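You operate a simulated robot arm through the tools that you are given. There is no shell and no other tool. Be economical: measure what you need, move in short steps, check, and stop when the job is done.

The job below is to be done with a simulated two-armed robot. You get a single attempt, and the scene is never put back.

Task
Take the blue cloth from the table and leave it on top of the measuring jug. Open the end drawer, put the scouring pad on the table away in the inside of the end drawer, then shut the drawer. Any order will do. Set down upright: scouring pad.

The check looks at the end state, three seconds after you hand in, the way a careful person would. Anything else that was tipped, shoved, dropped, spilled or broken makes it a failure. Flat cloth is picked up by pressing the open fingertips on it (5 to 10 N) and closing them slowly along it; thin cloth reads only 2 to 8 mm in the jaws.

Robot
Two 7-joint arms with two-finger parallel grippers on one trunk, on a base that drives. Base frame: it is fixed to the floor where the robot stands at the start and does not move with it; the origin is under the middle of the robot, x ahead of it, y to its left, z up. Lengths are in mm, angles in rad, forces in N, time in s.
The left shoulder is at the start at [50, 187, 1035], the right one opposite. With the tool pointing down near the work surface each hand reaches from about 100 to 660 mm from the robot's upright axis, wherever it stands, measured 20 degrees to its own side. Places, roughly: end drawer [2400, 2300, 800]; inside of the end drawer [2400, 2300, 800]; scouring pad (6x5x5 cm) [600, -200, 800]. Payload 3.43 kg a hand.
Tool frame (each hand has its own): the origin (TCP) lies between the finger pads and is the grasp point; the fingertips stand 30 mm ahead of it; z points along the fingers, y is the line along which they close. Largest opening 94 mm; finger width 28, thickness 10; the body of the gripper, 50 by 96 mm, starts 55 mm behind the TCP.
Orientation is that of the tool frame in the base frame, as a unit quaternion [x, y, z, w]. With the fingers straight down and closing along the base's y, the tool's x points along the base's -x, its y along +y and its z along -z.

Tools
- The arms move only by the tool arm_command. It takes "left_motion", "right_motion" or both (then of equal length, played together; a hand with none holds still); each is a list of rows, each a list of 3 entries, a list of its own where there are three numbers: the shift along the tool's x, y, z in mm, then the turn, a rotation vector about the tool's x, y, z in rad, then the closure, from 0 (fully open) to 1 (shut). In form: [[[x, y, z], [wx, wy, wz], grip], ...]. A call has 1 to 10 rows; each row shifts and turns the commanded pose from where the row before left it, along the tool's axes as they then stand. A row lasts 0.2 s, in which the tool goes at most 50 mm and 0.15 rad; a call with a longer step from one row to the next is refused whole, and so is a gripper value outside its range. A pose out of reach is approached as far as the arm can. The call stops where the force on the tool passes 40 N (or 10 N more than at its start, if that is more) or the arm is blocked; 0.2 s more then pass. The fingers move at their own pace (about 153 mm/s each) and stop on an object; they squeeze with about 32 N. The grip force told is the motor's: it shows also when the fingers shut on nothing. Time passes only in rows, and 0.2 s behind the last, so rows that do not move let the fingers close. It gives the time, the measured TCP pose, the force on the tool (base axes), the opening and the grip force at its end, in the units of the frame above (readings bear some noise), with the torque about the TCP (base axes, N m) and any sound that the robot's microphone picked up.
- Cameras (640 x 400 px; columns grow to the right, rows downward): "scene" is now at [142, -4.9, 1208.8]; the picture's right is [-0.07, -1.00, 0.00], its down [-0.53, 0.04, -0.85] and it looks along [0.84, -0.06, -0.53] (base axes); focal length 214 px, centre (320, 200). "left" rides on the left gripper at [76, -14, -102] in its tool frame; the picture's right is [0.18, 0.98, 0.00], its down [-0.75, 0.14, -0.64] and it looks along [-0.63, 0.12, 0.77] (tool axes); focal length 243 px, centre (320, 200). "right" rides on the right gripper at [76, 14, -103] in its tool frame; the picture's right is [-0.18, 0.98, 0.00], its down [-0.75, -0.14, -0.64] and it looks along [-0.63, -0.12, 0.77] (tool axes); focal length 243 px, centre (320, 200). There is no depth. A picture from a camera that has moved, and an enlarged one, comes with that camera's place and axes in the base frame and with its lens. The place of the scene camera against the robot may be out by one fixed shift of up to 18 mm in any direction.
- capture(camera): a new picture of that camera. The clock stands still meanwhile.
- raise_lower(by): slides the trunk up (or, below 0, down) by that many mm; the arms and the scene camera ride with it, the base frame stays. It gives what a move gives, with no picture.
- steer(legs): drives the robot by 1 to 6 legs, each [ahead, left, turn to the left] in mm, mm and rad, along the robot's own axes; the way and the turn of a leg run together, so that a leg with both is an arc; at most 1500 mm and 3.142 rad a leg. The arms and the cameras ride along, it lands a little off, and it stops where it bumps. It gives what a move gives.
- aim_head(pan, tilt): turns the head with the scene camera to pan (to the left, within 1.396 rad either way) and tilt (down, from -0.506 to 1.204), counted from straight ahead of the robot. It gives what a move gives.
- close_up(camera, box): a new picture of the part [left, top, right, bottom] of that camera's present view, enlarged. The clock stands still meanwhile.
- sign_off(): hands the job in; it is judged then, once.

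Work in short steps. Places have to be worked out from the pictures, the camera data and where the tool is seen: move nearer, look again, correct. Check each grasp and each placing, and mend what went wrong. You have 165 turns and 130 pictures in all, those below and enlarged ones among them. Open the grippers and draw the arms clear of the work before you hand the job in, unless the task says otherwise; then end with one line.

The tools are called after "Emit:" by a JSON object that holds its "name" and its "arguments". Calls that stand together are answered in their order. arm_command: Moves the arms, as the interface text tells. Its arguments: {"type":"object","properties":{"left_motion":{"type":"array","items":{"type":"array"}},"right_motion":{"type":"array","items":{"type":"array"}}},"required":[]} The other tools are called the same way: raise_lower (by) slides the trunk up or down; steer (legs) drives the base; aim_head (pan, tilt) turns the head that bears the scene camera; capture (camera) takes a picture; close_up (camera, box) takes an enlarged picture of a part of a camera's view; sign_off () hands the job in.

At the start:

```text
time_s: 0.0
left_ee_pos: [352.0, 196.8, 1048.4]
left_tool_rot: [0.0, 1.0, 0.0, 0.001]
left_force: [-0.4, -0.5, -0.9]
left_ft_torque: [-0.03, -0.01, 0.03]
left_opening: 93.7
left_gripper_force: 0.0
right_ee_pos: [362.9, -177.1, 1053.8]
right_tool_rot: [0.001, 1.0, 0.0, 0.0]
right_force: [0.6, 1.1, -0.3]
right_ft_torque: [0.0, -0.02, 0.0]
right_opening: 94.0
right_gripper_force: 0.0
trunk travel left (down, up): [-250.0, 182.0]
robot x, y, heading: [0.6, -3.6, -0.001]
head pan, tilt: [-0.073, 0.564]
```

scene: 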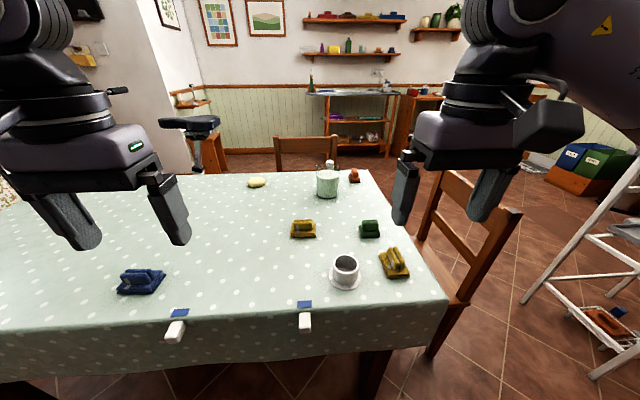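
right: 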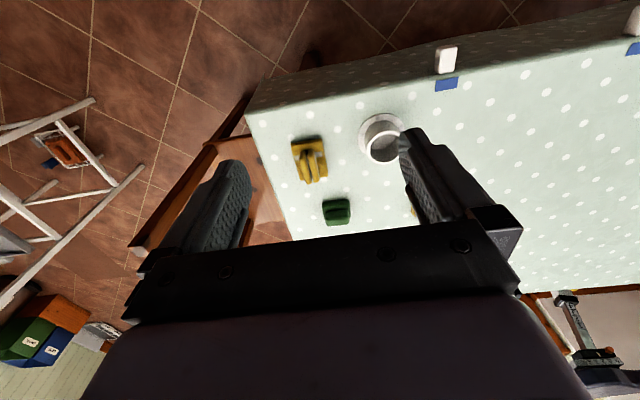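
left: 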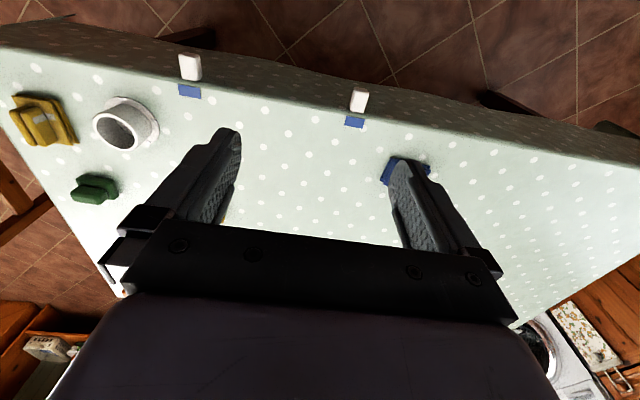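

I see a crumpled blue cloth on the left, a green block, yellow cloths, a mug and a jug. I'll enlarge to tell them apart.

Emit:
{"name": "close_up", "arguments": {"camera": "scene", "box": [240, 150, 440, 300]}}

Emit:
{"name": "close_up", "arguments": {"camera": "scene", "box": [90, 240, 250, 340]}}

```text
2.67 times, centred on (340, 225) of scene
camera zoom: at [142.0, -4.9, 1208.8], right [-0.07, -1.0, 0.0], down [-0.53, 0.04, -0.85], along [0.84, -0.06, -0.53], focal length 572 px, centre (267, 133)
```

zoom: 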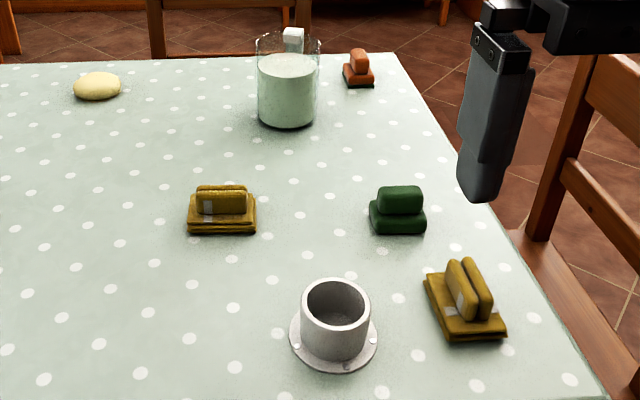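

```text
4.00 times, centred on (170, 290) of scene
camera zoom: at [142.0, -4.9, 1208.8], right [-0.07, -1.0, 0.0], down [-0.53, 0.04, -0.85], along [0.84, -0.06, -0.53], focal length 858 px, centre (920, -160)
```

zoom: 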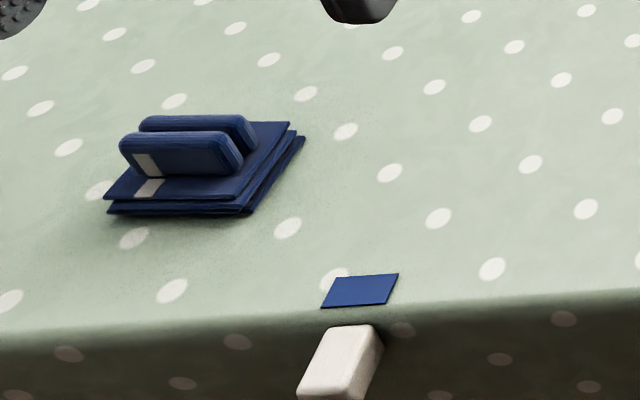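

Green block at about (630,-195) is the scouring pad; the blue folded cloth is at about (497,403). I'll check more closely what the glass vessel and the metal cup are.

Emit:
{"name": "close_up", "arguments": {"camera": "scene", "box": [295, 150, 375, 210]}}

Emit:
{"name": "close_up", "arguments": {"camera": "right", "box": [280, 100, 420, 230]}}

Emit:
{"name": "close_up", "arguments": {"camera": "scene", "box": [300, 230, 420, 310]}}

Emit:
{"name": "close_up", "arguments": {"camera": "left", "box": [340, 80, 480, 210]}}

```text
6.67 times, centred on (335, 180) of scene
camera zoom: at [142.0, -4.9, 1208.8], right [-0.07, -1.0, 0.0], down [-0.53, 0.04, -0.85], along [0.84, -0.06, -0.53], focal length 1430 px, centre (220, 333)
```

zoom: 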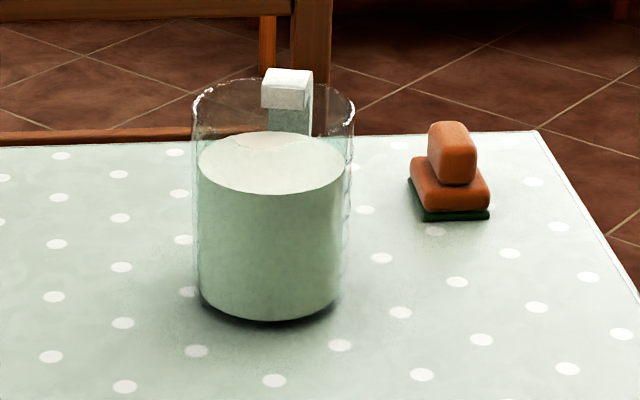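

```text
3.08 times, centred on (350, 165) of right
camera zoom: at [286.3, -162.4, 1156.5], right [0.18, 0.98, 0.0], down [0.75, -0.14, 0.64], along [0.63, -0.12, -0.77], focal length 746 px, centre (228, 308)
```

zoom: 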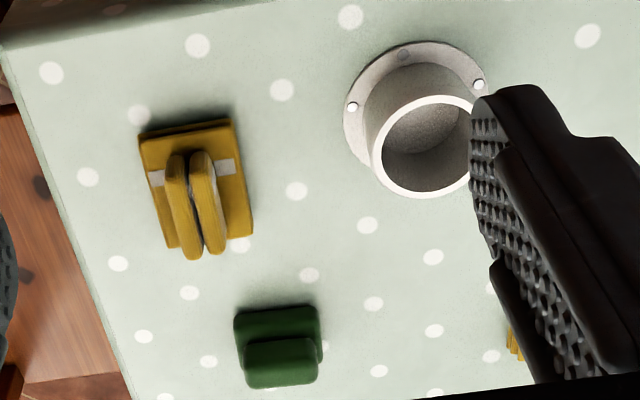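

```text
5.00 times, centred on (360, 270) of scene
camera zoom: at [142.0, -4.9, 1208.8], right [-0.07, -1.0, 0.0], down [-0.53, 0.04, -0.85], along [0.84, -0.06, -0.53], focal length 1072 px, centre (120, -150)
```

zoom: 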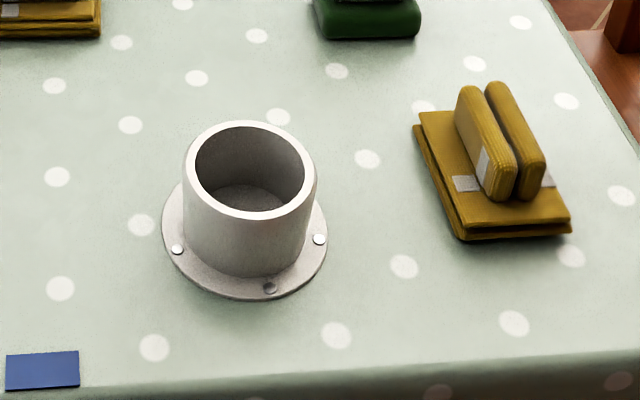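

```text
3.08 times, centred on (410, 145) of left
camera zoom: at [276.8, 182.0, 1151.0], right [-0.19, 0.98, 0.0], down [0.75, 0.14, 0.64], along [0.63, 0.12, -0.77], focal length 746 px, centre (43, 369)
```

zoom: 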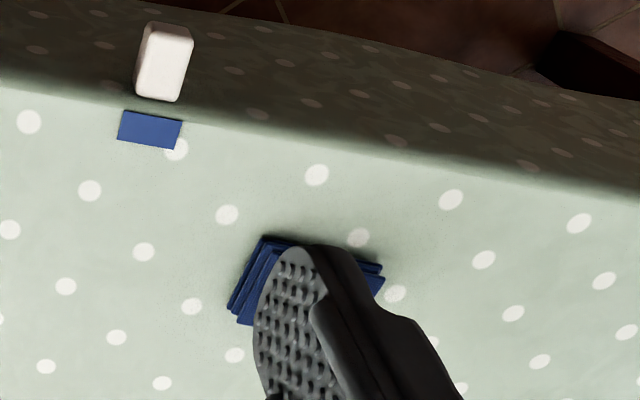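

The glass vessel with handle and liquid is the measuring jug (~(890,-85), rim about z 885). The cloth has two upright ridges; I'll move the left hand near above it to look.

Emit:
{"name": "arm_command", "arguments": {"left_motion": [[[-12, 38, 14], [0, 0, 0], 0], [[-12, 38, 14], [0, 0, 0], 0], [[-12, 38, 14], [0, 0, 0], 0], [[-12, 38, 14], [0, 0, 0], 0], [[-12, 38, 14], [0, 0, 0], 0], [[0, 0, 0], [0, 0, 0], 0]]}}

Emit:
{"name": "capture", "arguments": {"camera": "left"}}

Emit:
{"name": "capture", "arguments": {"camera": "scene"}}

```text
time_s: 1.4
left_ee_pos: [413.7, 386.5, 977.9]
left_tool_rot: [0.0, 1.0, 0.001, 0.0]
left_force: [-0.2, -0.4, 0.0]
left_ft_torque: [-0.01, -0.02, 0.03]
left_opening: 93.9
left_gripper_force: 0.0
right_ee_pos: [363.2, -177.1, 1054.6]
right_tool_rot: [0.0, 1.0, 0.0, 0.0]
right_force: [-0.5, -0.3, 0.7]
right_ft_torque: [0.01, -0.01, 0.01]
right_opening: 93.9
right_gripper_force: 0.0
trunk travel left (down, up): [-250.0, 182.0]
robot x, y, heading: [-3.8, 0.2, -0.0]
head pan, tilt: [-0.073, 0.564]
```

```text
120 pictures are left
camera left: at [337.3, 372.5, 1081.2], right [-0.18, 0.98, 0.0], down [0.75, 0.14, 0.64], along [0.63, 0.12, -0.77], focal length 243 px, centre (320, 200)
```

left: 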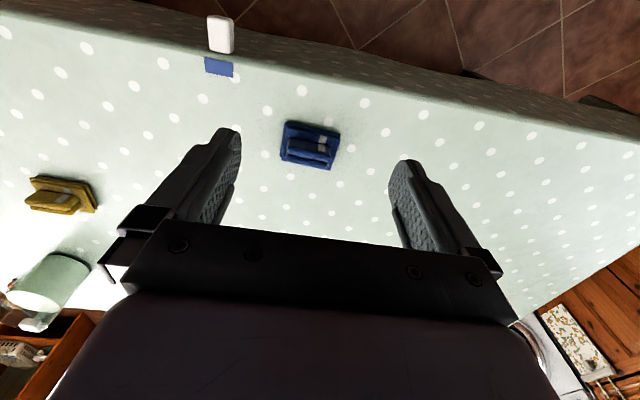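

```text
119 pictures are left
camera scene: at [142.0, -4.9, 1208.8], right [-0.07, -1.0, 0.0], down [-0.53, 0.04, -0.85], along [0.84, -0.06, -0.53], focal length 214 px, centre (320, 200)
```

scene: 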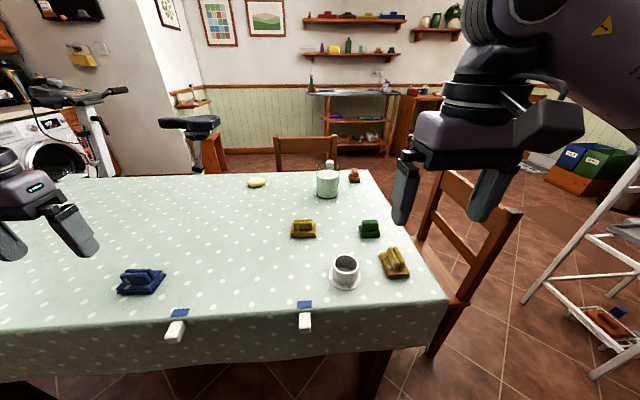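

The cloth is at about (493,390). Enlarge to get ridge direction.

Emit:
{"name": "close_up", "arguments": {"camera": "left", "box": [260, 105, 360, 185]}}

```text
5.00 times, centred on (310, 145) of left
camera zoom: at [337.3, 372.5, 1081.2], right [-0.18, 0.98, 0.0], down [0.75, 0.14, 0.64], along [0.63, 0.12, -0.77], focal length 1213 px, centre (370, 475)
```

zoom: 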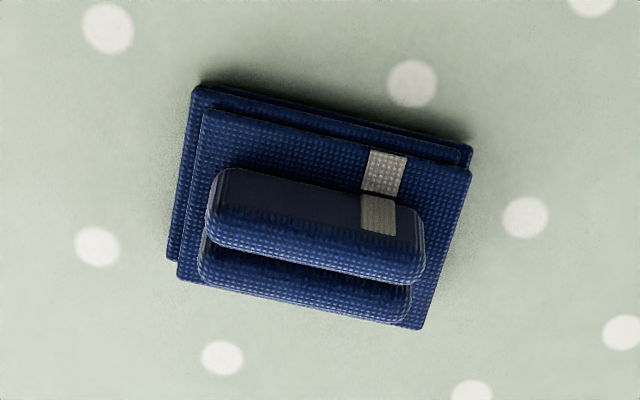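

The cloth is about 78x55 mm, aligned with the axes, centred near (499,388). I'll come above it with the left hand, to grip the ridges by their ends.

Emit:
{"name": "arm_command", "arguments": {"left_motion": [[[-28, 0.5, 25], [0, 0, 0], 0], [[-28, 0.5, 25], [0, 0, 0], 0], [[-28, 0.5, 25], [0, 0, 0], 0], [[0, 0, 35], [0, 0, 0], 0], [[0, 0, 0], [0, 0, 0], 0]]}}

Emit:
{"name": "capture", "arguments": {"camera": "left"}}

Emit:
{"name": "capture", "arguments": {"camera": "scene"}}

```text
time_s: 2.6
left_ee_pos: [496.2, 388.1, 868.4]
left_tool_rot: [0.0, 1.0, -0.001, 0.0]
left_force: [0.1, -0.3, -0.6]
left_ft_torque: [-0.01, 0.0, -0.03]
left_opening: 94.2
left_gripper_force: 0.0
right_ee_pos: [362.2, -177.7, 1054.1]
right_tool_rot: [0.0, 1.0, 0.0, 0.001]
right_force: [-0.6, -0.3, -0.1]
right_ft_torque: [0.0, 0.01, 0.0]
right_opening: 94.0
right_gripper_force: 0.0
trunk travel left (down, up): [-250.0, 182.0]
robot x, y, heading: [3.0, -1.5, 0.002]
head pan, tilt: [-0.073, 0.564]
```

```text
117 pictures are left
camera left: at [420.8, 373.7, 970.9], right [-0.18, 0.98, 0.0], down [0.75, 0.14, 0.64], along [0.63, 0.12, -0.77], focal length 243 px, centre (320, 200)
```

left: 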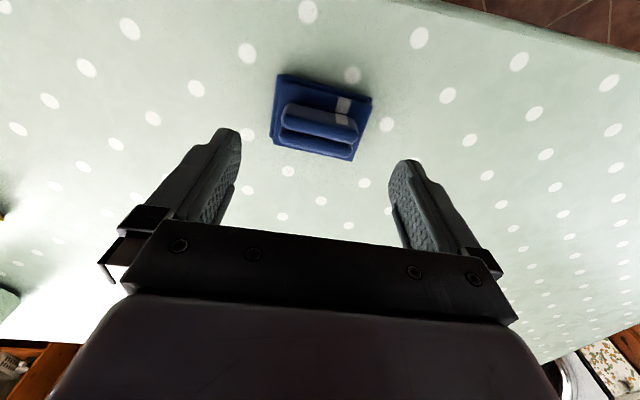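

```text
116 pictures are left
camera scene: at [142.0, -4.9, 1208.9], right [-0.07, -1.0, 0.0], down [-0.53, 0.04, -0.85], along [0.84, -0.06, -0.53], focal length 214 px, centre (320, 200)
```

scene: 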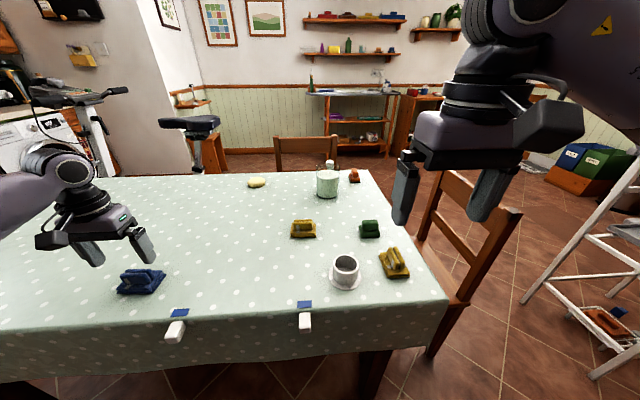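

The cloth lies under the tool as expected ((495,388)). Enlarge once more for ridge ends and height.

Emit:
{"name": "close_up", "arguments": {"camera": "left", "box": [260, 60, 385, 170]}}

```text
3.64 times, centred on (322, 115) of left
camera zoom: at [420.8, 373.7, 970.9], right [-0.18, 0.98, 0.0], down [0.75, 0.14, 0.64], along [0.63, 0.12, -0.77], focal length 882 px, centre (311, 509)
```

zoom: 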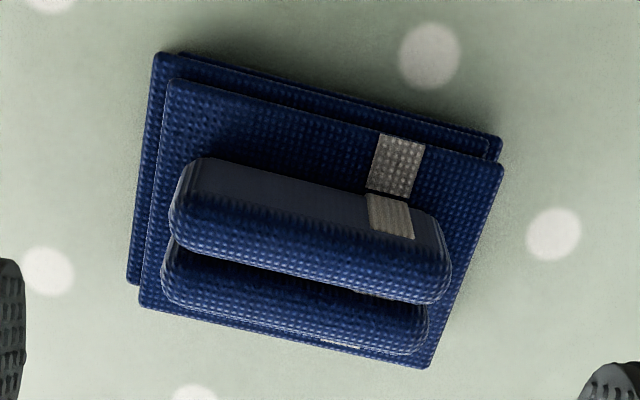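

Cloth base centre ≈(500,389), ridges 58 mm long. Descend so the fingertips end just above the base plates (tip ≈ 777), then close.

Emit:
{"name": "arm_command", "arguments": {"left_motion": [[[-3.5, 0.8, 30], [0, 0, 0], 0], [[0, 0, 20], [0, 0, 0], 0], [[0, 0, 11], [0, 0, 0], 0], [[0, 0, 0], [0, 0, 0], 0]]}}

Emit:
{"name": "close_up", "arguments": {"camera": "left", "box": [160, 0, 480, 240]}}

Emit:
{"name": "close_up", "arguments": {"camera": "scene", "box": [60, 210, 220, 310]}}

```text
time_s: 3.6
left_ee_pos: [500.0, 387.3, 806.3]
left_tool_rot: [-0.001, 1.0, 0.0, 0.0]
left_force: [0.3, -0.1, 0.1]
left_ft_torque: [0.01, 0.01, 0.02]
left_opening: 93.9
left_gripper_force: 0.0
right_ee_pos: [362.5, -176.0, 1054.0]
right_tool_rot: [0.001, 1.0, 0.0, 0.0]
right_force: [0.4, -0.1, 0.8]
right_ft_torque: [0.01, -0.03, 0.03]
right_opening: 94.0
right_gripper_force: 0.1
trunk travel left (down, up): [-250.0, 182.0]
robot x, y, heading: [1.7, -1.7, 0.001]
head pan, tilt: [-0.073, 0.564]
```

```text
1.67 times, centred on (320, 120) of left
camera zoom: at [424.2, 374.1, 909.9], right [-0.19, 0.98, 0.0], down [0.75, 0.14, 0.64], along [0.63, 0.12, -0.77], focal length 404 px, centre (320, 333)
```

zoom: 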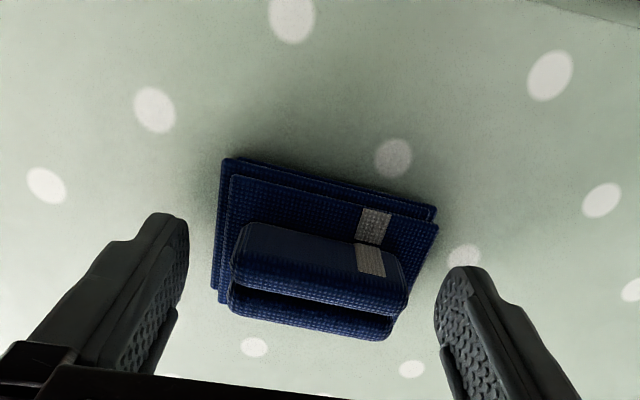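

```text
4.00 times, centred on (140, 260) of scene
camera zoom: at [142.0, -4.9, 1208.8], right [-0.07, -1.0, 0.0], down [-0.53, 0.04, -0.85], along [0.84, -0.06, -0.53], focal length 858 px, centre (1040, -40)
```

zoom: 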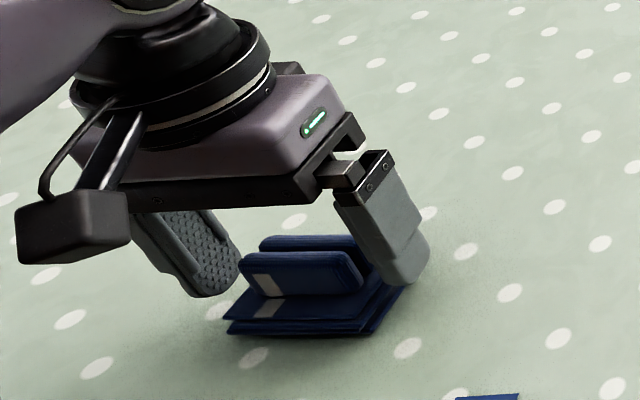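

Fingertips are centred on the plate in the wrist view. Close on the ridges.

Emit:
{"name": "arm_command", "arguments": {"left_motion": [[[0, 0, 0], [0, 0, 0], 0.3], [[0, 0, 0], [0, 0, 0], 0.5], [[0, 0, 0], [0, 0, 0], 0.8], [[0, 0, 0], [0, 0, 0], 1], [[0, 0, 0], [0, 0, 0], 1]]}}

Emit:
{"name": "close_up", "arguments": {"camera": "left", "box": [160, 0, 480, 240]}}

```text
time_s: 4.8
left_ee_pos: [500.3, 389.3, 807.8]
left_tool_rot: [0.0, 1.0, 0.0, 0.001]
left_force: [0.0, -0.2, -0.1]
left_ft_torque: [0.01, 0.01, 0.0]
left_opening: 70.0
left_gripper_force: 31.8
right_ee_pos: [362.5, -178.4, 1053.3]
right_tool_rot: [0.0, 1.0, 0.0, 0.0]
right_force: [1.2, -1.0, -0.6]
right_ft_torque: [-0.02, 0.01, 0.01]
right_opening: 94.3
right_gripper_force: 0.1
trunk travel left (down, up): [-250.0, 182.0]
robot x, y, heading: [-0.7, 0.4, -0.002]
head pan, tilt: [-0.073, 0.564]
```

```text
1.67 times, centred on (320, 120) of left
camera zoom: at [424.2, 374.2, 910.0], right [-0.19, 0.98, 0.0], down [0.75, 0.14, 0.64], along [0.63, 0.12, -0.77], focal length 404 px, centre (320, 333)
```

zoom: 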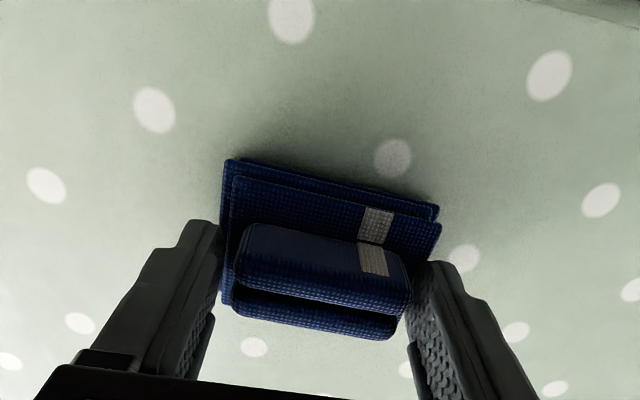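

It closed at 70 mm, which suggests the fingertips hold the upper plate's edges rather than the ridges (≈58). I'll open, rise 9 mm and regrip on the ridges.

Emit:
{"name": "arm_command", "arguments": {"left_motion": [[[0, 0, 0], [0, 0, 0], 0.0], [[0, 0, 0], [0, 0, 0], 0.0], [[0, 0, -9], [0, 0, 0], 0.0], [[0, 0, 0], [0, 0, 0], 0.5], [[0, 0, 0], [0, 0, 0], 1], [[0, 0, 0], [0, 0, 0], 1], [[0, 0, 0], [0, 0, 0], 1]]}}

Emit:
{"name": "close_up", "arguments": {"camera": "left", "box": [160, 0, 480, 240]}}

```text
time_s: 6.4
left_ee_pos: [501.1, 388.2, 816.4]
left_tool_rot: [-0.001, 1.0, 0.0, -0.001]
left_force: [1.2, 0.1, 0.3]
left_ft_torque: [-0.02, 0.0, 0.0]
left_opening: 58.7
left_gripper_force: 32.0
right_ee_pos: [362.9, -177.4, 1053.7]
right_tool_rot: [0.0, 1.0, -0.001, 0.0]
right_force: [-0.3, 0.0, -0.5]
right_ft_torque: [0.01, 0.02, 0.0]
right_opening: 94.1
right_gripper_force: 0.1
trunk travel left (down, up): [-250.0, 182.0]
robot x, y, heading: [-0.2, 1.7, -0.003]
head pan, tilt: [-0.073, 0.564]
```

```text
1.67 times, centred on (320, 120) of left
camera zoom: at [424.2, 374.3, 918.9], right [-0.19, 0.98, 0.0], down [0.75, 0.14, 0.64], along [0.63, 0.12, -0.77], focal length 404 px, centre (320, 333)
```

zoom: 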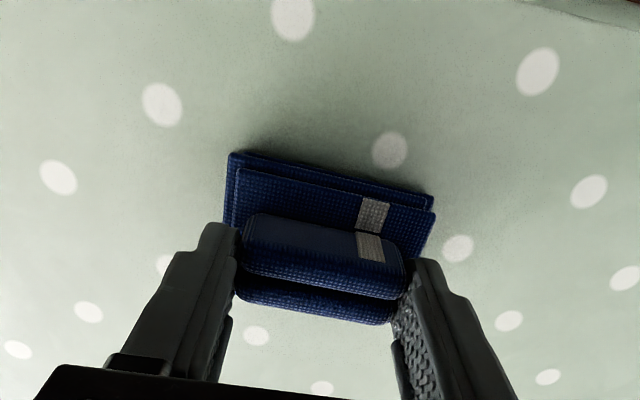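

Now 58.7 mm: on the ridges. Lift 120 mm and look.

Emit:
{"name": "arm_command", "arguments": {"left_motion": [[[0, 0, -10], [0, 0, 0], 1], [[0, 0, -30], [0, 0, 0], 1], [[0, 0, -40], [0, 0, 0], 1], [[0, 0, -40], [0, 0, 0], 1], [[0, 0, 0], [0, 0, 0], 1]]}}

Emit:
{"name": "capture", "arguments": {"camera": "left"}}

Emit:
{"name": "close_up", "arguments": {"camera": "scene", "box": [30, 180, 230, 310]}}

```text
time_s: 7.6
left_ee_pos: [499.8, 388.7, 937.0]
left_tool_rot: [0.0, 1.0, 0.0, 0.001]
left_force: [0.0, -0.2, -0.2]
left_ft_torque: [0.02, -0.01, -0.01]
left_opening: 58.2
left_gripper_force: 31.7
right_ee_pos: [362.5, -177.2, 1054.5]
right_tool_rot: [0.0, 1.0, 0.0, 0.0]
right_force: [-0.3, 0.2, -0.4]
right_ft_torque: [0.01, -0.03, 0.0]
right_opening: 94.1
right_gripper_force: 0.1
trunk travel left (down, up): [-250.0, 182.0]
robot x, y, heading: [-0.2, 0.5, -0.002]
head pan, tilt: [-0.073, 0.564]
```

```text
110 pictures are left
camera left: at [424.1, 374.6, 1039.5], right [-0.19, 0.98, 0.0], down [0.75, 0.14, 0.64], along [0.63, 0.12, -0.77], focal length 243 px, centre (320, 200)
```

left: 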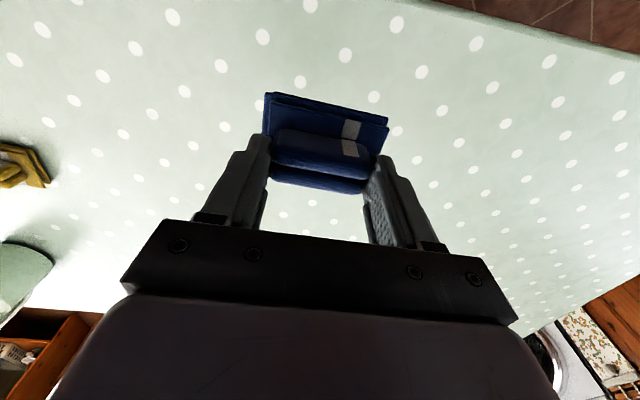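

```text
3.08 times, centred on (130, 245) of scene
camera zoom: at [142.0, -4.9, 1208.8], right [-0.07, -1.0, 0.0], down [-0.53, 0.04, -0.85], along [0.84, -0.06, -0.53], focal length 660 px, centre (905, 62)
```

zoom: 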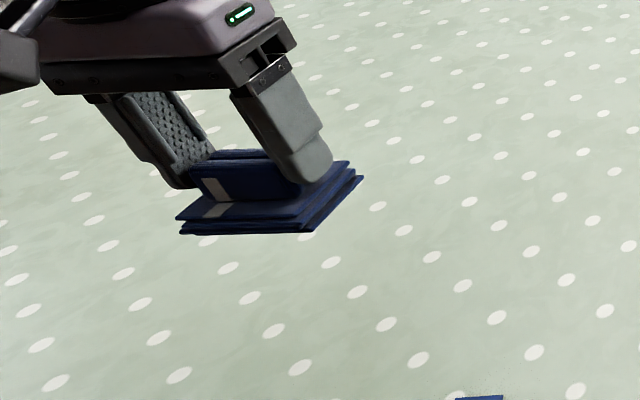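

The cloth is held flat, bottom ≈56 mm below the TCP. The jug at x≈912 needs the robot closer; I'll look down to see how much room there is before the table.

Emit:
{"name": "aim_head", "arguments": {"pan": 0, "tilt": 1.2}}

Emit:
{"name": "capture", "arguments": {"camera": "scene"}}

```text
time_s: 8.6
left_ee_pos: [500.4, 389.3, 935.5]
left_tool_rot: [-0.001, 1.0, 0.0, 0.0]
left_force: [-0.9, -0.6, -0.1]
left_ft_torque: [-0.01, -0.02, -0.04]
left_opening: 58.2
left_gripper_force: 31.9
right_ee_pos: [363.0, -176.3, 1054.7]
right_tool_rot: [0.0, 1.0, 0.0, 0.0]
right_force: [-0.4, 0.3, 0.7]
right_ft_torque: [0.02, 0.0, 0.0]
right_opening: 94.1
right_gripper_force: 0.0
trunk travel left (down, up): [-250.0, 182.0]
robot x, y, heading: [-4.9, 1.0, -0.003]
head pan, tilt: [0.0, 1.201]
```

```text
108 pictures are left
camera scene: at [108.8, 1.6, 1161.0], right [0.0, -1.0, 0.0], down [-0.93, 0.0, -0.36], along [0.36, 0.0, -0.93], focal length 214 px, centre (320, 200)
```

scene: 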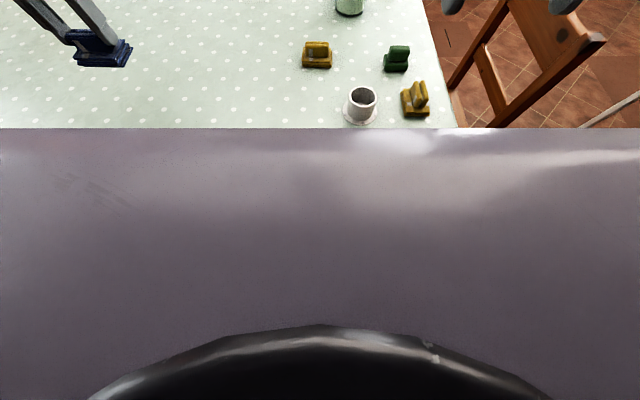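

Torso front edge seems around x≈240 at most, table edge ≈405. I'll raise the left hand a bit and drive ahead 110 mm, watching for a bump.

Emit:
{"name": "arm_command", "arguments": {"left_motion": [[[0, 0, -40], [0, 0, 0], 1], [[0, 0, -40], [0, 0, 0], 1], [[0, 0, 0], [0, 0, 0], 1]]}}

Emit:
{"name": "steer", "arguments": {"legs": [[110, 0, 0]]}}

Emit:
{"name": "capture", "arguments": {"camera": "scene"}}

```text
time_s: 9.4
left_ee_pos: [500.7, 387.7, 1016.2]
left_tool_rot: [-0.001, 1.0, 0.0, -0.001]
left_force: [-0.5, -0.2, -0.6]
left_ft_torque: [0.02, 0.0, 0.0]
left_opening: 58.0
left_gripper_force: 31.3
right_ee_pos: [364.4, -176.5, 1054.1]
right_tool_rot: [0.0, 1.0, 0.0, 0.0]
right_force: [-0.2, 0.0, 0.4]
right_ft_torque: [-0.01, 0.01, -0.05]
right_opening: 94.0
right_gripper_force: 0.1
trunk travel left (down, up): [-250.0, 182.0]
robot x, y, heading: [1.6, 1.9, -0.003]
head pan, tilt: [0.0, 1.201]
```

```text
time_s: 10.6
left_ee_pos: [608.1, 388.8, 1014.3]
left_tool_rot: [-0.001, 1.0, 0.0, -0.001]
left_force: [-0.3, 0.5, -1.1]
left_ft_torque: [-0.01, -0.03, 0.02]
left_opening: 57.6
left_gripper_force: 32.3
right_ee_pos: [471.6, -176.4, 1053.7]
right_tool_rot: [-0.002, 1.0, -0.001, 0.001]
right_force: [0.6, -0.2, 0.3]
right_ft_torque: [0.03, 0.02, 0.01]
right_opening: 94.2
right_gripper_force: 0.1
trunk travel left (down, up): [-250.0, 182.0]
robot x, y, heading: [106.9, 2.2, 0.001]
head pan, tilt: [0.0, 1.201]
```

```text
107 pictures are left
camera scene: at [217.5, 1.8, 1160.9], right [0.0, -1.0, 0.0], down [-0.93, 0.0, -0.36], along [0.36, 0.0, -0.93], focal length 214 px, centre (320, 200)
```

scene: 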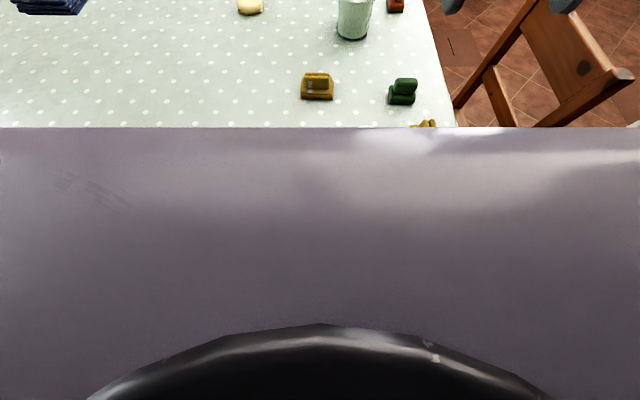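

No bump. To see the gap between robot and table, I'll draw the right hand back 130 mm and look through its camera.

Emit:
{"name": "arm_command", "arguments": {"right_motion": [[[40, 0, 0], [0, 0, 0], 0], [[40, 0, 0], [0, 0, 0], 0], [[40, 0, 0], [0, 0, 0], 0], [[20, 0, 0], [0, 0, 0], 0], [[0, 0, 0], [0, 0, 0], 0]]}}

Emit:
{"name": "capture", "arguments": {"camera": "right"}}

```text
time_s: 11.8
left_ee_pos: [607.7, 389.5, 1015.3]
left_tool_rot: [-0.001, 1.0, 0.0, -0.001]
left_force: [-0.2, -0.2, -1.3]
left_ft_torque: [-0.03, 0.01, 0.02]
left_opening: 57.7
left_gripper_force: 31.6
right_ee_pos: [330.7, -176.5, 1054.1]
right_tool_rot: [-0.001, 1.0, 0.0, 0.0]
right_force: [0.0, 1.0, 0.1]
right_ft_torque: [0.01, -0.01, -0.03]
right_opening: 94.3
right_gripper_force: 0.0
trunk travel left (down, up): [-250.0, 182.0]
robot x, y, heading: [107.2, -0.9, 0.003]
head pan, tilt: [0.0, 1.201]
```

```text
106 pictures are left
camera right: at [254.7, -162.7, 1156.9], right [0.18, 0.98, 0.0], down [0.75, -0.14, 0.64], along [0.63, -0.12, -0.77], focal length 243 px, centre (320, 200)
```

right: 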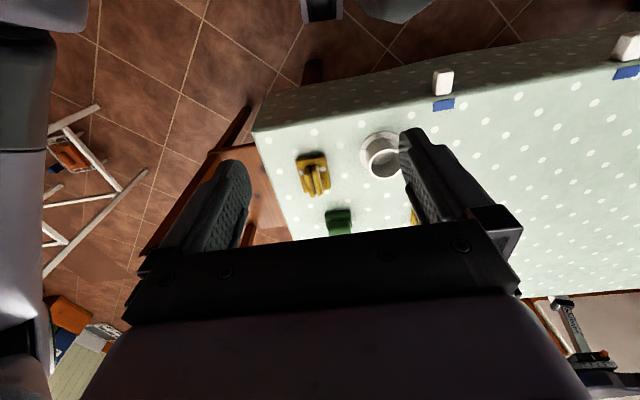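

Emit:
{"name": "close_up", "arguments": {"camera": "right", "box": [240, 0, 640, 130]}}

```text
1.60 times, centred on (440, 65) of right
camera zoom: at [254.7, -162.7, 1156.9], right [0.18, 0.98, 0.0], down [0.75, -0.14, 0.64], along [0.63, -0.12, -0.77], focal length 388 px, centre (128, 416)
```

zoom: 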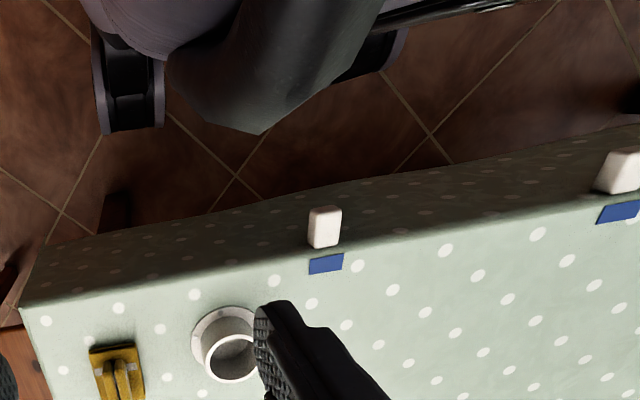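

Torso front is ~217 mm ahead of the axis, so from this side I can't get close enough to the jug (needs axis x≥~260). I need another side of the table; survey the right and far sides with the head.

Emit:
{"name": "aim_head", "arguments": {"pan": -0.9, "tilt": 0.55}}

Emit:
{"name": "capture", "arguments": {"camera": "scene"}}

Emit:
{"name": "aim_head", "arguments": {"pan": -0.1, "tilt": 0.35}}

Emit:
{"name": "capture", "arguments": {"camera": "scene"}}

Emit:
{"name": "aim_head", "arguments": {"pan": 0.9, "tilt": 0.35}}

Emit:
{"name": "capture", "arguments": {"camera": "scene"}}

```text
time_s: 13.0
left_ee_pos: [606.7, 388.5, 1015.2]
left_tool_rot: [-0.001, 1.0, 0.0, 0.0]
left_force: [0.4, -0.4, -0.4]
left_ft_torque: [-0.01, -0.01, 0.02]
left_opening: 57.8
left_gripper_force: 32.7
right_ee_pos: [331.0, -177.5, 1053.9]
right_tool_rot: [0.001, 1.0, 0.0, 0.0]
right_force: [0.1, 0.9, 0.4]
right_ft_torque: [0.0, -0.01, 0.03]
right_opening: 93.8
right_gripper_force: 0.1
trunk travel left (down, up): [-250.0, 182.0]
robot x, y, heading: [108.5, -2.9, -0.0]
head pan, tilt: [-0.901, 0.55]
```

```text
104 pictures are left
camera scene: at [217.1, -68.5, 1210.0], right [-0.78, -0.62, 0.0], down [-0.33, 0.41, -0.85], along [0.53, -0.67, -0.52], focal length 214 px, centre (320, 200)
```

scene: 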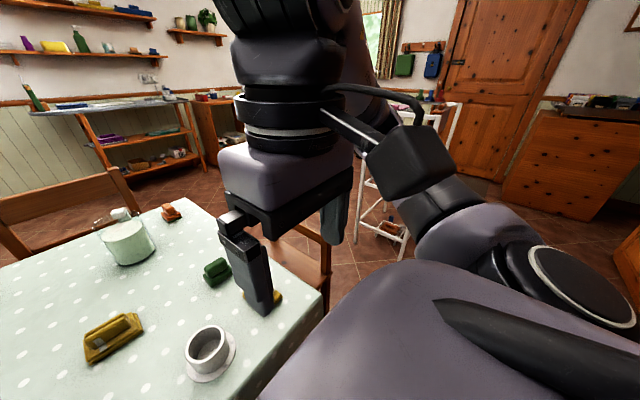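

```text
time_s: 14.1
left_ee_pos: [608.0, 389.1, 1016.4]
left_tool_rot: [-0.001, 1.0, 0.0, 0.0]
left_force: [-0.7, 0.1, 0.2]
left_ft_torque: [0.0, -0.01, 0.01]
left_opening: 57.5
left_gripper_force: 32.2
right_ee_pos: [330.3, -177.9, 1054.6]
right_tool_rot: [-0.001, 1.0, 0.0, 0.0]
right_force: [0.5, -0.4, -0.1]
right_ft_torque: [-0.01, -0.03, -0.01]
right_opening: 94.0
right_gripper_force: 0.1
trunk travel left (down, up): [-250.0, 182.0]
robot x, y, heading: [111.6, -3.0, 0.0]
head pan, tilt: [-0.099, 0.351]
```

```text
103 pictures are left
camera scene: at [253.8, -7.5, 1228.3], right [-0.1, -1.0, 0.0], down [-0.34, 0.03, -0.94], along [0.93, -0.09, -0.34], focal length 214 px, centre (320, 200)
```

scene: 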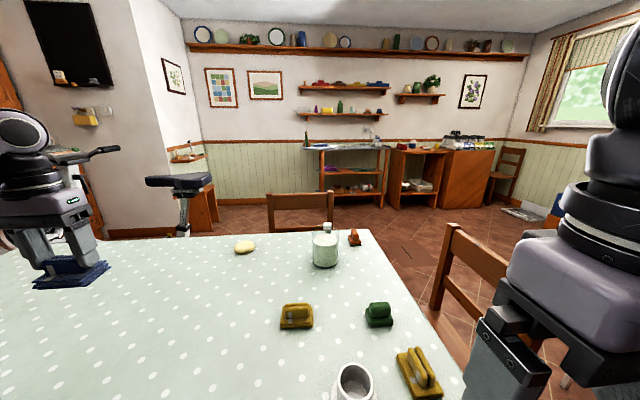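

```text
time_s: 15.4
left_ee_pos: [607.7, 388.7, 1014.9]
left_tool_rot: [-0.002, 1.0, 0.001, 0.0]
left_force: [0.3, 0.2, -1.0]
left_ft_torque: [0.01, -0.02, -0.01]
left_opening: 57.8
left_gripper_force: 32.1
right_ee_pos: [331.0, -178.0, 1054.8]
right_tool_rot: [-0.001, 1.0, 0.001, 0.0]
right_force: [0.4, -0.4, -1.0]
right_ft_torque: [0.01, -0.02, -0.01]
right_opening: 93.8
right_gripper_force: 0.1
trunk travel left (down, up): [-250.0, 182.0]
robot x, y, heading: [111.8, 0.6, 0.004]
head pan, tilt: [0.901, 0.351]
```

```text
102 pictures are left
camera scene: at [219.0, 74.7, 1228.3], right [0.78, -0.62, 0.0], down [-0.21, -0.27, -0.94], along [0.58, 0.74, -0.34], focal length 214 px, centre (320, 200)
```

scene: 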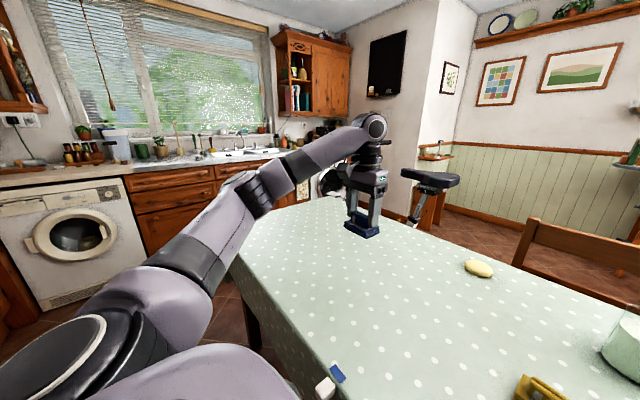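

From here the scouring pad (≈(634,-195)) is well within the right hand's reach, so I'll pick it first and carry both round to the far right corner by the jug. Move the right hand over it and look.

Emit:
{"name": "arm_command", "arguments": {"right_motion": [[[-40, -3, 0], [0, 0, 0], 0], [[-40, -3, 10], [0, 0, 0], 0], [[-40, -3, 20], [0, 0, 0], 0], [[-40, -3, 20], [0, 0, 0], 0], [[-40, -3, 25], [0, 0, 0], 0], [[-30, -3, 25], [0, 0, 0], 0], [[0, 0, 0], [0, 0, 0], 0]]}}

Emit:
{"name": "aim_head", "arguments": {"pan": -0.35, "tilt": 0.7}}

Emit:
{"name": "capture", "arguments": {"camera": "right"}}

Emit:
{"name": "capture", "arguments": {"camera": "scene"}}

```text
time_s: 17.0
left_ee_pos: [607.0, 388.5, 1015.9]
left_tool_rot: [-0.002, 1.0, 0.0, 0.0]
left_force: [-0.1, -0.6, -0.2]
left_ft_torque: [0.01, -0.02, -0.01]
left_opening: 57.8
left_gripper_force: 32.1
right_ee_pos: [561.1, -193.9, 952.6]
right_tool_rot: [-0.001, 1.0, 0.0, 0.0]
right_force: [0.0, -0.1, -0.8]
right_ft_torque: [-0.02, 0.01, -0.01]
right_opening: 94.1
right_gripper_force: 0.1
trunk travel left (down, up): [-250.0, 182.0]
robot x, y, heading: [107.9, 0.2, 0.001]
head pan, tilt: [0.901, 0.351]
```

```text
time_s: 18.4
left_ee_pos: [607.2, 387.7, 1015.6]
left_tool_rot: [-0.001, 1.0, 0.0, -0.001]
left_force: [0.4, -0.2, -1.2]
left_ft_torque: [-0.02, 0.0, -0.03]
left_opening: 57.5
left_gripper_force: 31.6
right_ee_pos: [559.7, -195.4, 953.6]
right_tool_rot: [0.0, 1.0, -0.001, 0.001]
right_force: [0.4, -0.4, -0.5]
right_ft_torque: [0.01, 0.0, -0.02]
right_opening: 94.0
right_gripper_force: 0.1
trunk travel left (down, up): [-250.0, 182.0]
robot x, y, heading: [107.5, 0.9, -0.003]
head pan, tilt: [-0.351, 0.7]
```

```text
101 pictures are left
camera right: at [484.2, -179.9, 1056.9], right [0.18, 0.98, 0.0], down [0.75, -0.14, 0.64], along [0.63, -0.12, -0.77], focal length 243 px, centre (320, 200)
```

right: 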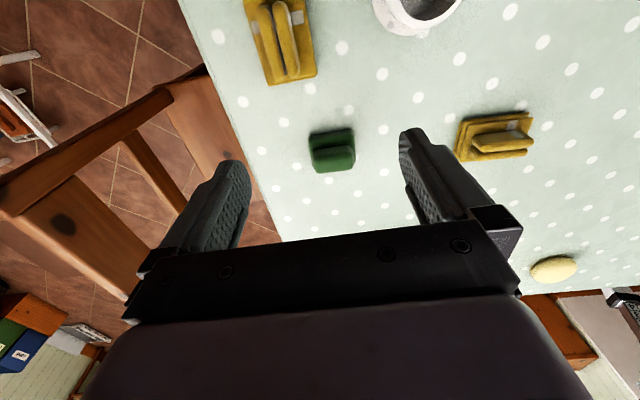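

```text
100 pictures are left
camera scene: at [241.0, -27.3, 1196.9], right [-0.34, -0.94, 0.0], down [-0.61, 0.22, -0.77], along [0.72, -0.26, -0.64], focal length 214 px, centre (320, 200)
```

scene: 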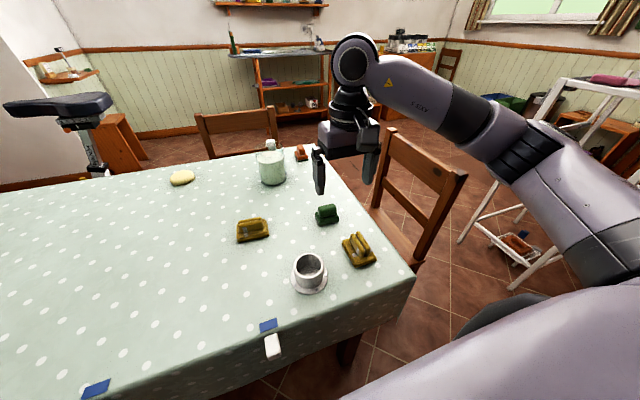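

Emit:
{"name": "close_up", "arguments": {"camera": "right", "box": [290, 115, 375, 185]}}

```text
5.71 times, centred on (332, 150) of right
camera zoom: at [484.2, -179.9, 1056.9], right [0.18, 0.98, 0.0], down [0.75, -0.14, 0.64], along [0.63, -0.12, -0.77], focal length 1386 px, centre (249, 486)
```

zoom: 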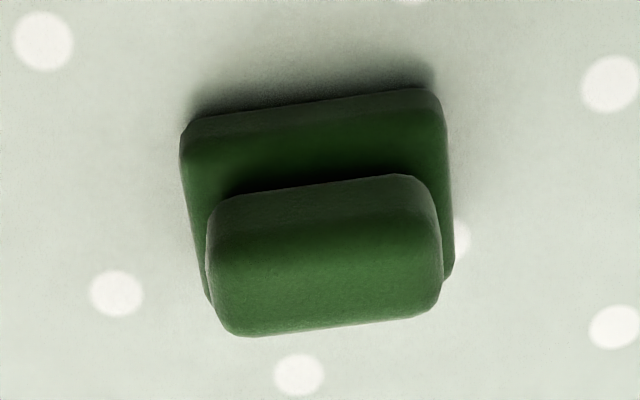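

Pad centre ≈(632,-193), aligned with the axes. Come over and down part of the way.

Emit:
{"name": "arm_command", "arguments": {"right_motion": [[[-36, 1, 20], [0, 0, 0], 0], [[-36, 1, 30], [0, 0, 0], 0], [[0, 0, 30], [0, 0, 0], 0], [[0, 0, 0], [0, 0, 0], 0]]}}

Emit:
{"name": "close_up", "arguments": {"camera": "right", "box": [180, 20, 460, 230]}}

```text
time_s: 19.4
left_ee_pos: [607.6, 388.5, 1015.7]
left_tool_rot: [-0.001, 1.0, -0.001, 0.0]
left_force: [-0.6, 0.5, 0.2]
left_ft_torque: [0.01, 0.04, -0.03]
left_opening: 57.9
left_gripper_force: 31.9
right_ee_pos: [632.9, -192.2, 874.7]
right_tool_rot: [-0.001, 1.0, 0.0, 0.0]
right_force: [-0.9, -0.8, 0.9]
right_ft_torque: [-0.02, -0.01, 0.02]
right_opening: 93.9
right_gripper_force: 0.0
trunk travel left (down, up): [-250.0, 182.0]
robot x, y, heading: [106.0, 3.0, 0.004]
head pan, tilt: [-0.351, 0.7]
```

```text
1.90 times, centred on (320, 125) of right
camera zoom: at [556.2, -177.5, 976.5], right [0.18, 0.98, 0.0], down [0.75, -0.14, 0.64], along [0.63, -0.12, -0.77], focal length 462 px, centre (320, 343)
```

zoom: 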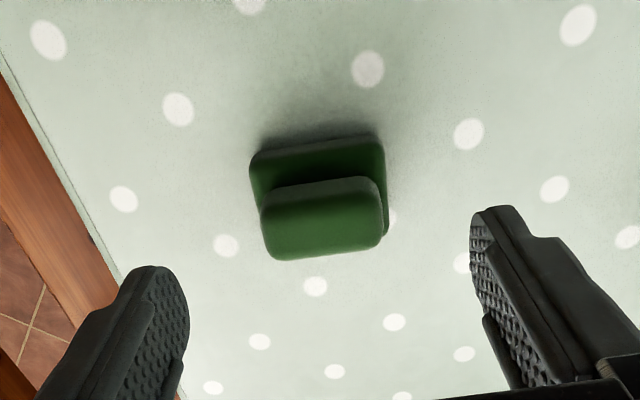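

Aligned. Descend to TCP 803 and close.

Emit:
{"name": "arm_command", "arguments": {"right_motion": [[[0, 0, 30], [0, 0, 0], 0], [[0, 0, 25], [0, 0, 0], 0], [[0, 0, 17], [0, 0, 0], 0], [[0, 0, 0], [0, 0, 0], 0.3], [[0, 0, 0], [0, 0, 0], 0.6], [[0, 0, 0], [0, 0, 0], 1], [[0, 0, 0], [0, 0, 0], 1]]}}

Emit:
{"name": "close_up", "arguments": {"camera": "right", "box": [180, 20, 460, 230]}}

```text
time_s: 21.0
left_ee_pos: [608.1, 388.1, 1015.1]
left_tool_rot: [0.0, 1.0, -0.001, 0.0]
left_force: [-0.9, 0.3, -0.9]
left_ft_torque: [0.06, 0.02, 0.03]
left_opening: 57.9
left_gripper_force: 31.9
right_ee_pos: [630.9, -192.7, 802.5]
right_tool_rot: [-0.001, 1.0, 0.0, 0.0]
right_force: [1.1, 0.7, -0.6]
right_ft_torque: [0.04, -0.02, -0.01]
right_opening: 59.3
right_gripper_force: 31.9
trunk travel left (down, up): [-250.0, 182.0]
robot x, y, heading: [106.5, -0.8, 0.001]
head pan, tilt: [-0.351, 0.7]
```

```text
1.90 times, centred on (320, 125) of right
camera zoom: at [555.7, -178.1, 904.7], right [0.18, 0.98, 0.0], down [0.75, -0.14, 0.64], along [0.63, -0.12, -0.77], focal length 462 px, centre (320, 343)
```

zoom: 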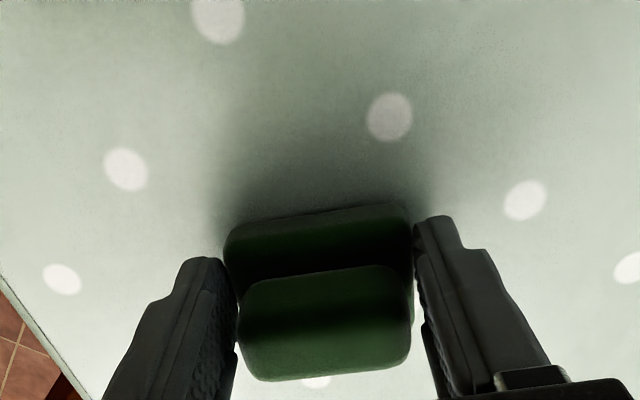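

Gripped at 59 mm (the pad's 6 cm base). Lift it to z≈1010.

Emit:
{"name": "arm_command", "arguments": {"right_motion": [[[0, 0, -10], [0, 0, 0], 1], [[0, 0, -40], [0, 0, 0], 1], [[0, 0, -40], [0, 0, 0], 1], [[0, 0, -40], [0, 0, 0], 1], [[0, 0, -40], [0, 0, 0], 1], [[0, 0, -40], [0, 0, 0], 1], [[0, 0, 0], [0, 0, 0], 1]]}}

Emit:
{"name": "capture", "arguments": {"camera": "right"}}

Emit:
{"name": "close_up", "arguments": {"camera": "right", "box": [480, 200, 640, 310]}}

```text
time_s: 22.6
left_ee_pos: [607.0, 389.3, 1016.6]
left_tool_rot: [-0.001, 1.0, 0.0, 0.0]
left_force: [-0.9, -0.3, -1.7]
left_ft_torque: [0.01, 0.04, 0.0]
left_opening: 57.5
left_gripper_force: 32.2
right_ee_pos: [633.1, -192.5, 1012.5]
right_tool_rot: [-0.001, 1.0, 0.001, 0.0]
right_force: [-0.3, -0.5, -1.1]
right_ft_torque: [0.0, -0.01, -0.02]
right_opening: 59.1
right_gripper_force: 31.9
trunk travel left (down, up): [-250.0, 182.0]
robot x, y, heading: [110.0, 2.0, -0.004]
head pan, tilt: [-0.351, 0.7]
```

```text
96 pictures are left
camera right: at [557.2, -177.8, 1115.5], right [0.18, 0.98, 0.0], down [0.75, -0.14, 0.64], along [0.63, -0.12, -0.77], focal length 243 px, centre (320, 200)
```

right: 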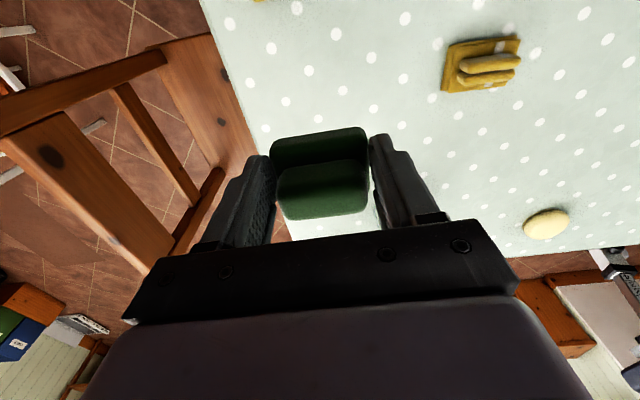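

```text
3.64 times, centred on (560, 255) of right
camera zoom: at [557.2, -177.8, 1115.5], right [0.18, 0.98, 0.0], down [0.75, -0.14, 0.64], along [0.63, -0.12, -0.77], focal length 882 px, centre (-553, 0)
```

zoom: 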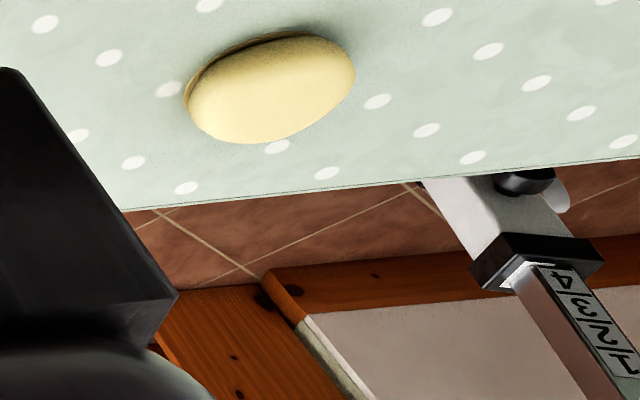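

Pad held securely. Both items are in hand; the route is right of the chair (back at y≈-560) and left of the ladder (y≈-1310), to the far right corner. Raise trunk 80 for clearance, back off and strafe right, then look.

Emit:
{"name": "raise_lower", "arguments": {"by": 80}}

Emit:
{"name": "steer", "arguments": {"legs": [[-100, 0, 0], [0, -500, 0]]}}

Emit:
{"name": "aim_head", "arguments": {"pan": -0.6, "tilt": 0.6}}

Emit:
{"name": "capture", "arguments": {"camera": "scene"}}

```text
time_s: 23.8
left_ee_pos: [608.5, 388.7, 1095.3]
left_tool_rot: [0.0, 1.0, 0.0, 0.001]
left_force: [-0.5, 0.7, -0.1]
left_ft_torque: [0.02, 0.01, 0.0]
left_opening: 57.9
left_gripper_force: 31.9
right_ee_pos: [634.5, -193.1, 1092.4]
right_tool_rot: [0.0, 1.0, 0.0, 0.0]
right_force: [0.8, 0.1, -0.3]
right_ft_torque: [0.0, 0.03, 0.01]
right_opening: 58.6
right_gripper_force: 32.3
trunk travel left (down, up): [-330.0, 102.0]
robot x, y, heading: [108.6, 0.6, 0.001]
head pan, tilt: [-0.351, 0.7]
```

```text
time_s: 27.5
left_ee_pos: [507.9, -109.1, 1096.0]
left_tool_rot: [-0.003, 1.0, 0.0, 0.0]
left_force: [0.5, -0.5, -0.6]
left_ft_torque: [0.0, -0.01, 0.03]
left_opening: 57.6
left_gripper_force: 31.7
right_ee_pos: [536.2, -690.5, 1092.1]
right_tool_rot: [-0.004, 1.0, 0.0, 0.0]
right_force: [0.3, -0.1, 0.2]
right_ft_torque: [-0.03, 0.0, 0.03]
right_opening: 59.0
right_gripper_force: 31.9
trunk travel left (down, up): [-330.0, 102.0]
robot x, y, heading: [12.5, -496.3, 0.002]
head pan, tilt: [-0.351, 0.7]
```

```text
time_s: 28.3
left_ee_pos: [508.4, -109.1, 1096.3]
left_tool_rot: [-0.002, 1.0, 0.001, 0.0]
left_force: [-0.1, -0.8, -1.2]
left_ft_torque: [0.01, -0.05, 0.03]
left_opening: 57.8
left_gripper_force: 31.6
right_ee_pos: [536.9, -690.6, 1091.2]
right_tool_rot: [-0.004, 1.0, 0.0, 0.001]
right_force: [-0.1, 0.1, -0.6]
right_ft_torque: [0.03, -0.01, -0.03]
right_opening: 59.1
right_gripper_force: 32.2
trunk travel left (down, up): [-330.0, 102.0]
robot x, y, heading: [9.0, -498.7, 0.005]
head pan, tilt: [-0.6, 0.6]
```

```text
94 pictures are left
camera scene: at [137.0, -547.7, 1285.5], right [-0.56, -0.83, 0.0], down [-0.47, 0.32, -0.82], along [0.68, -0.46, -0.57], focal length 214 px, centre (320, 200)
```

scene: 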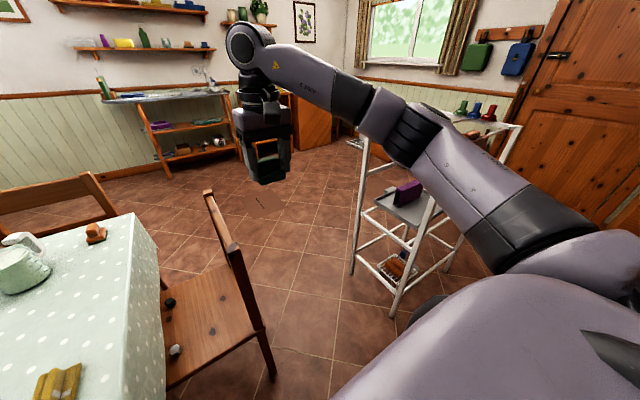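

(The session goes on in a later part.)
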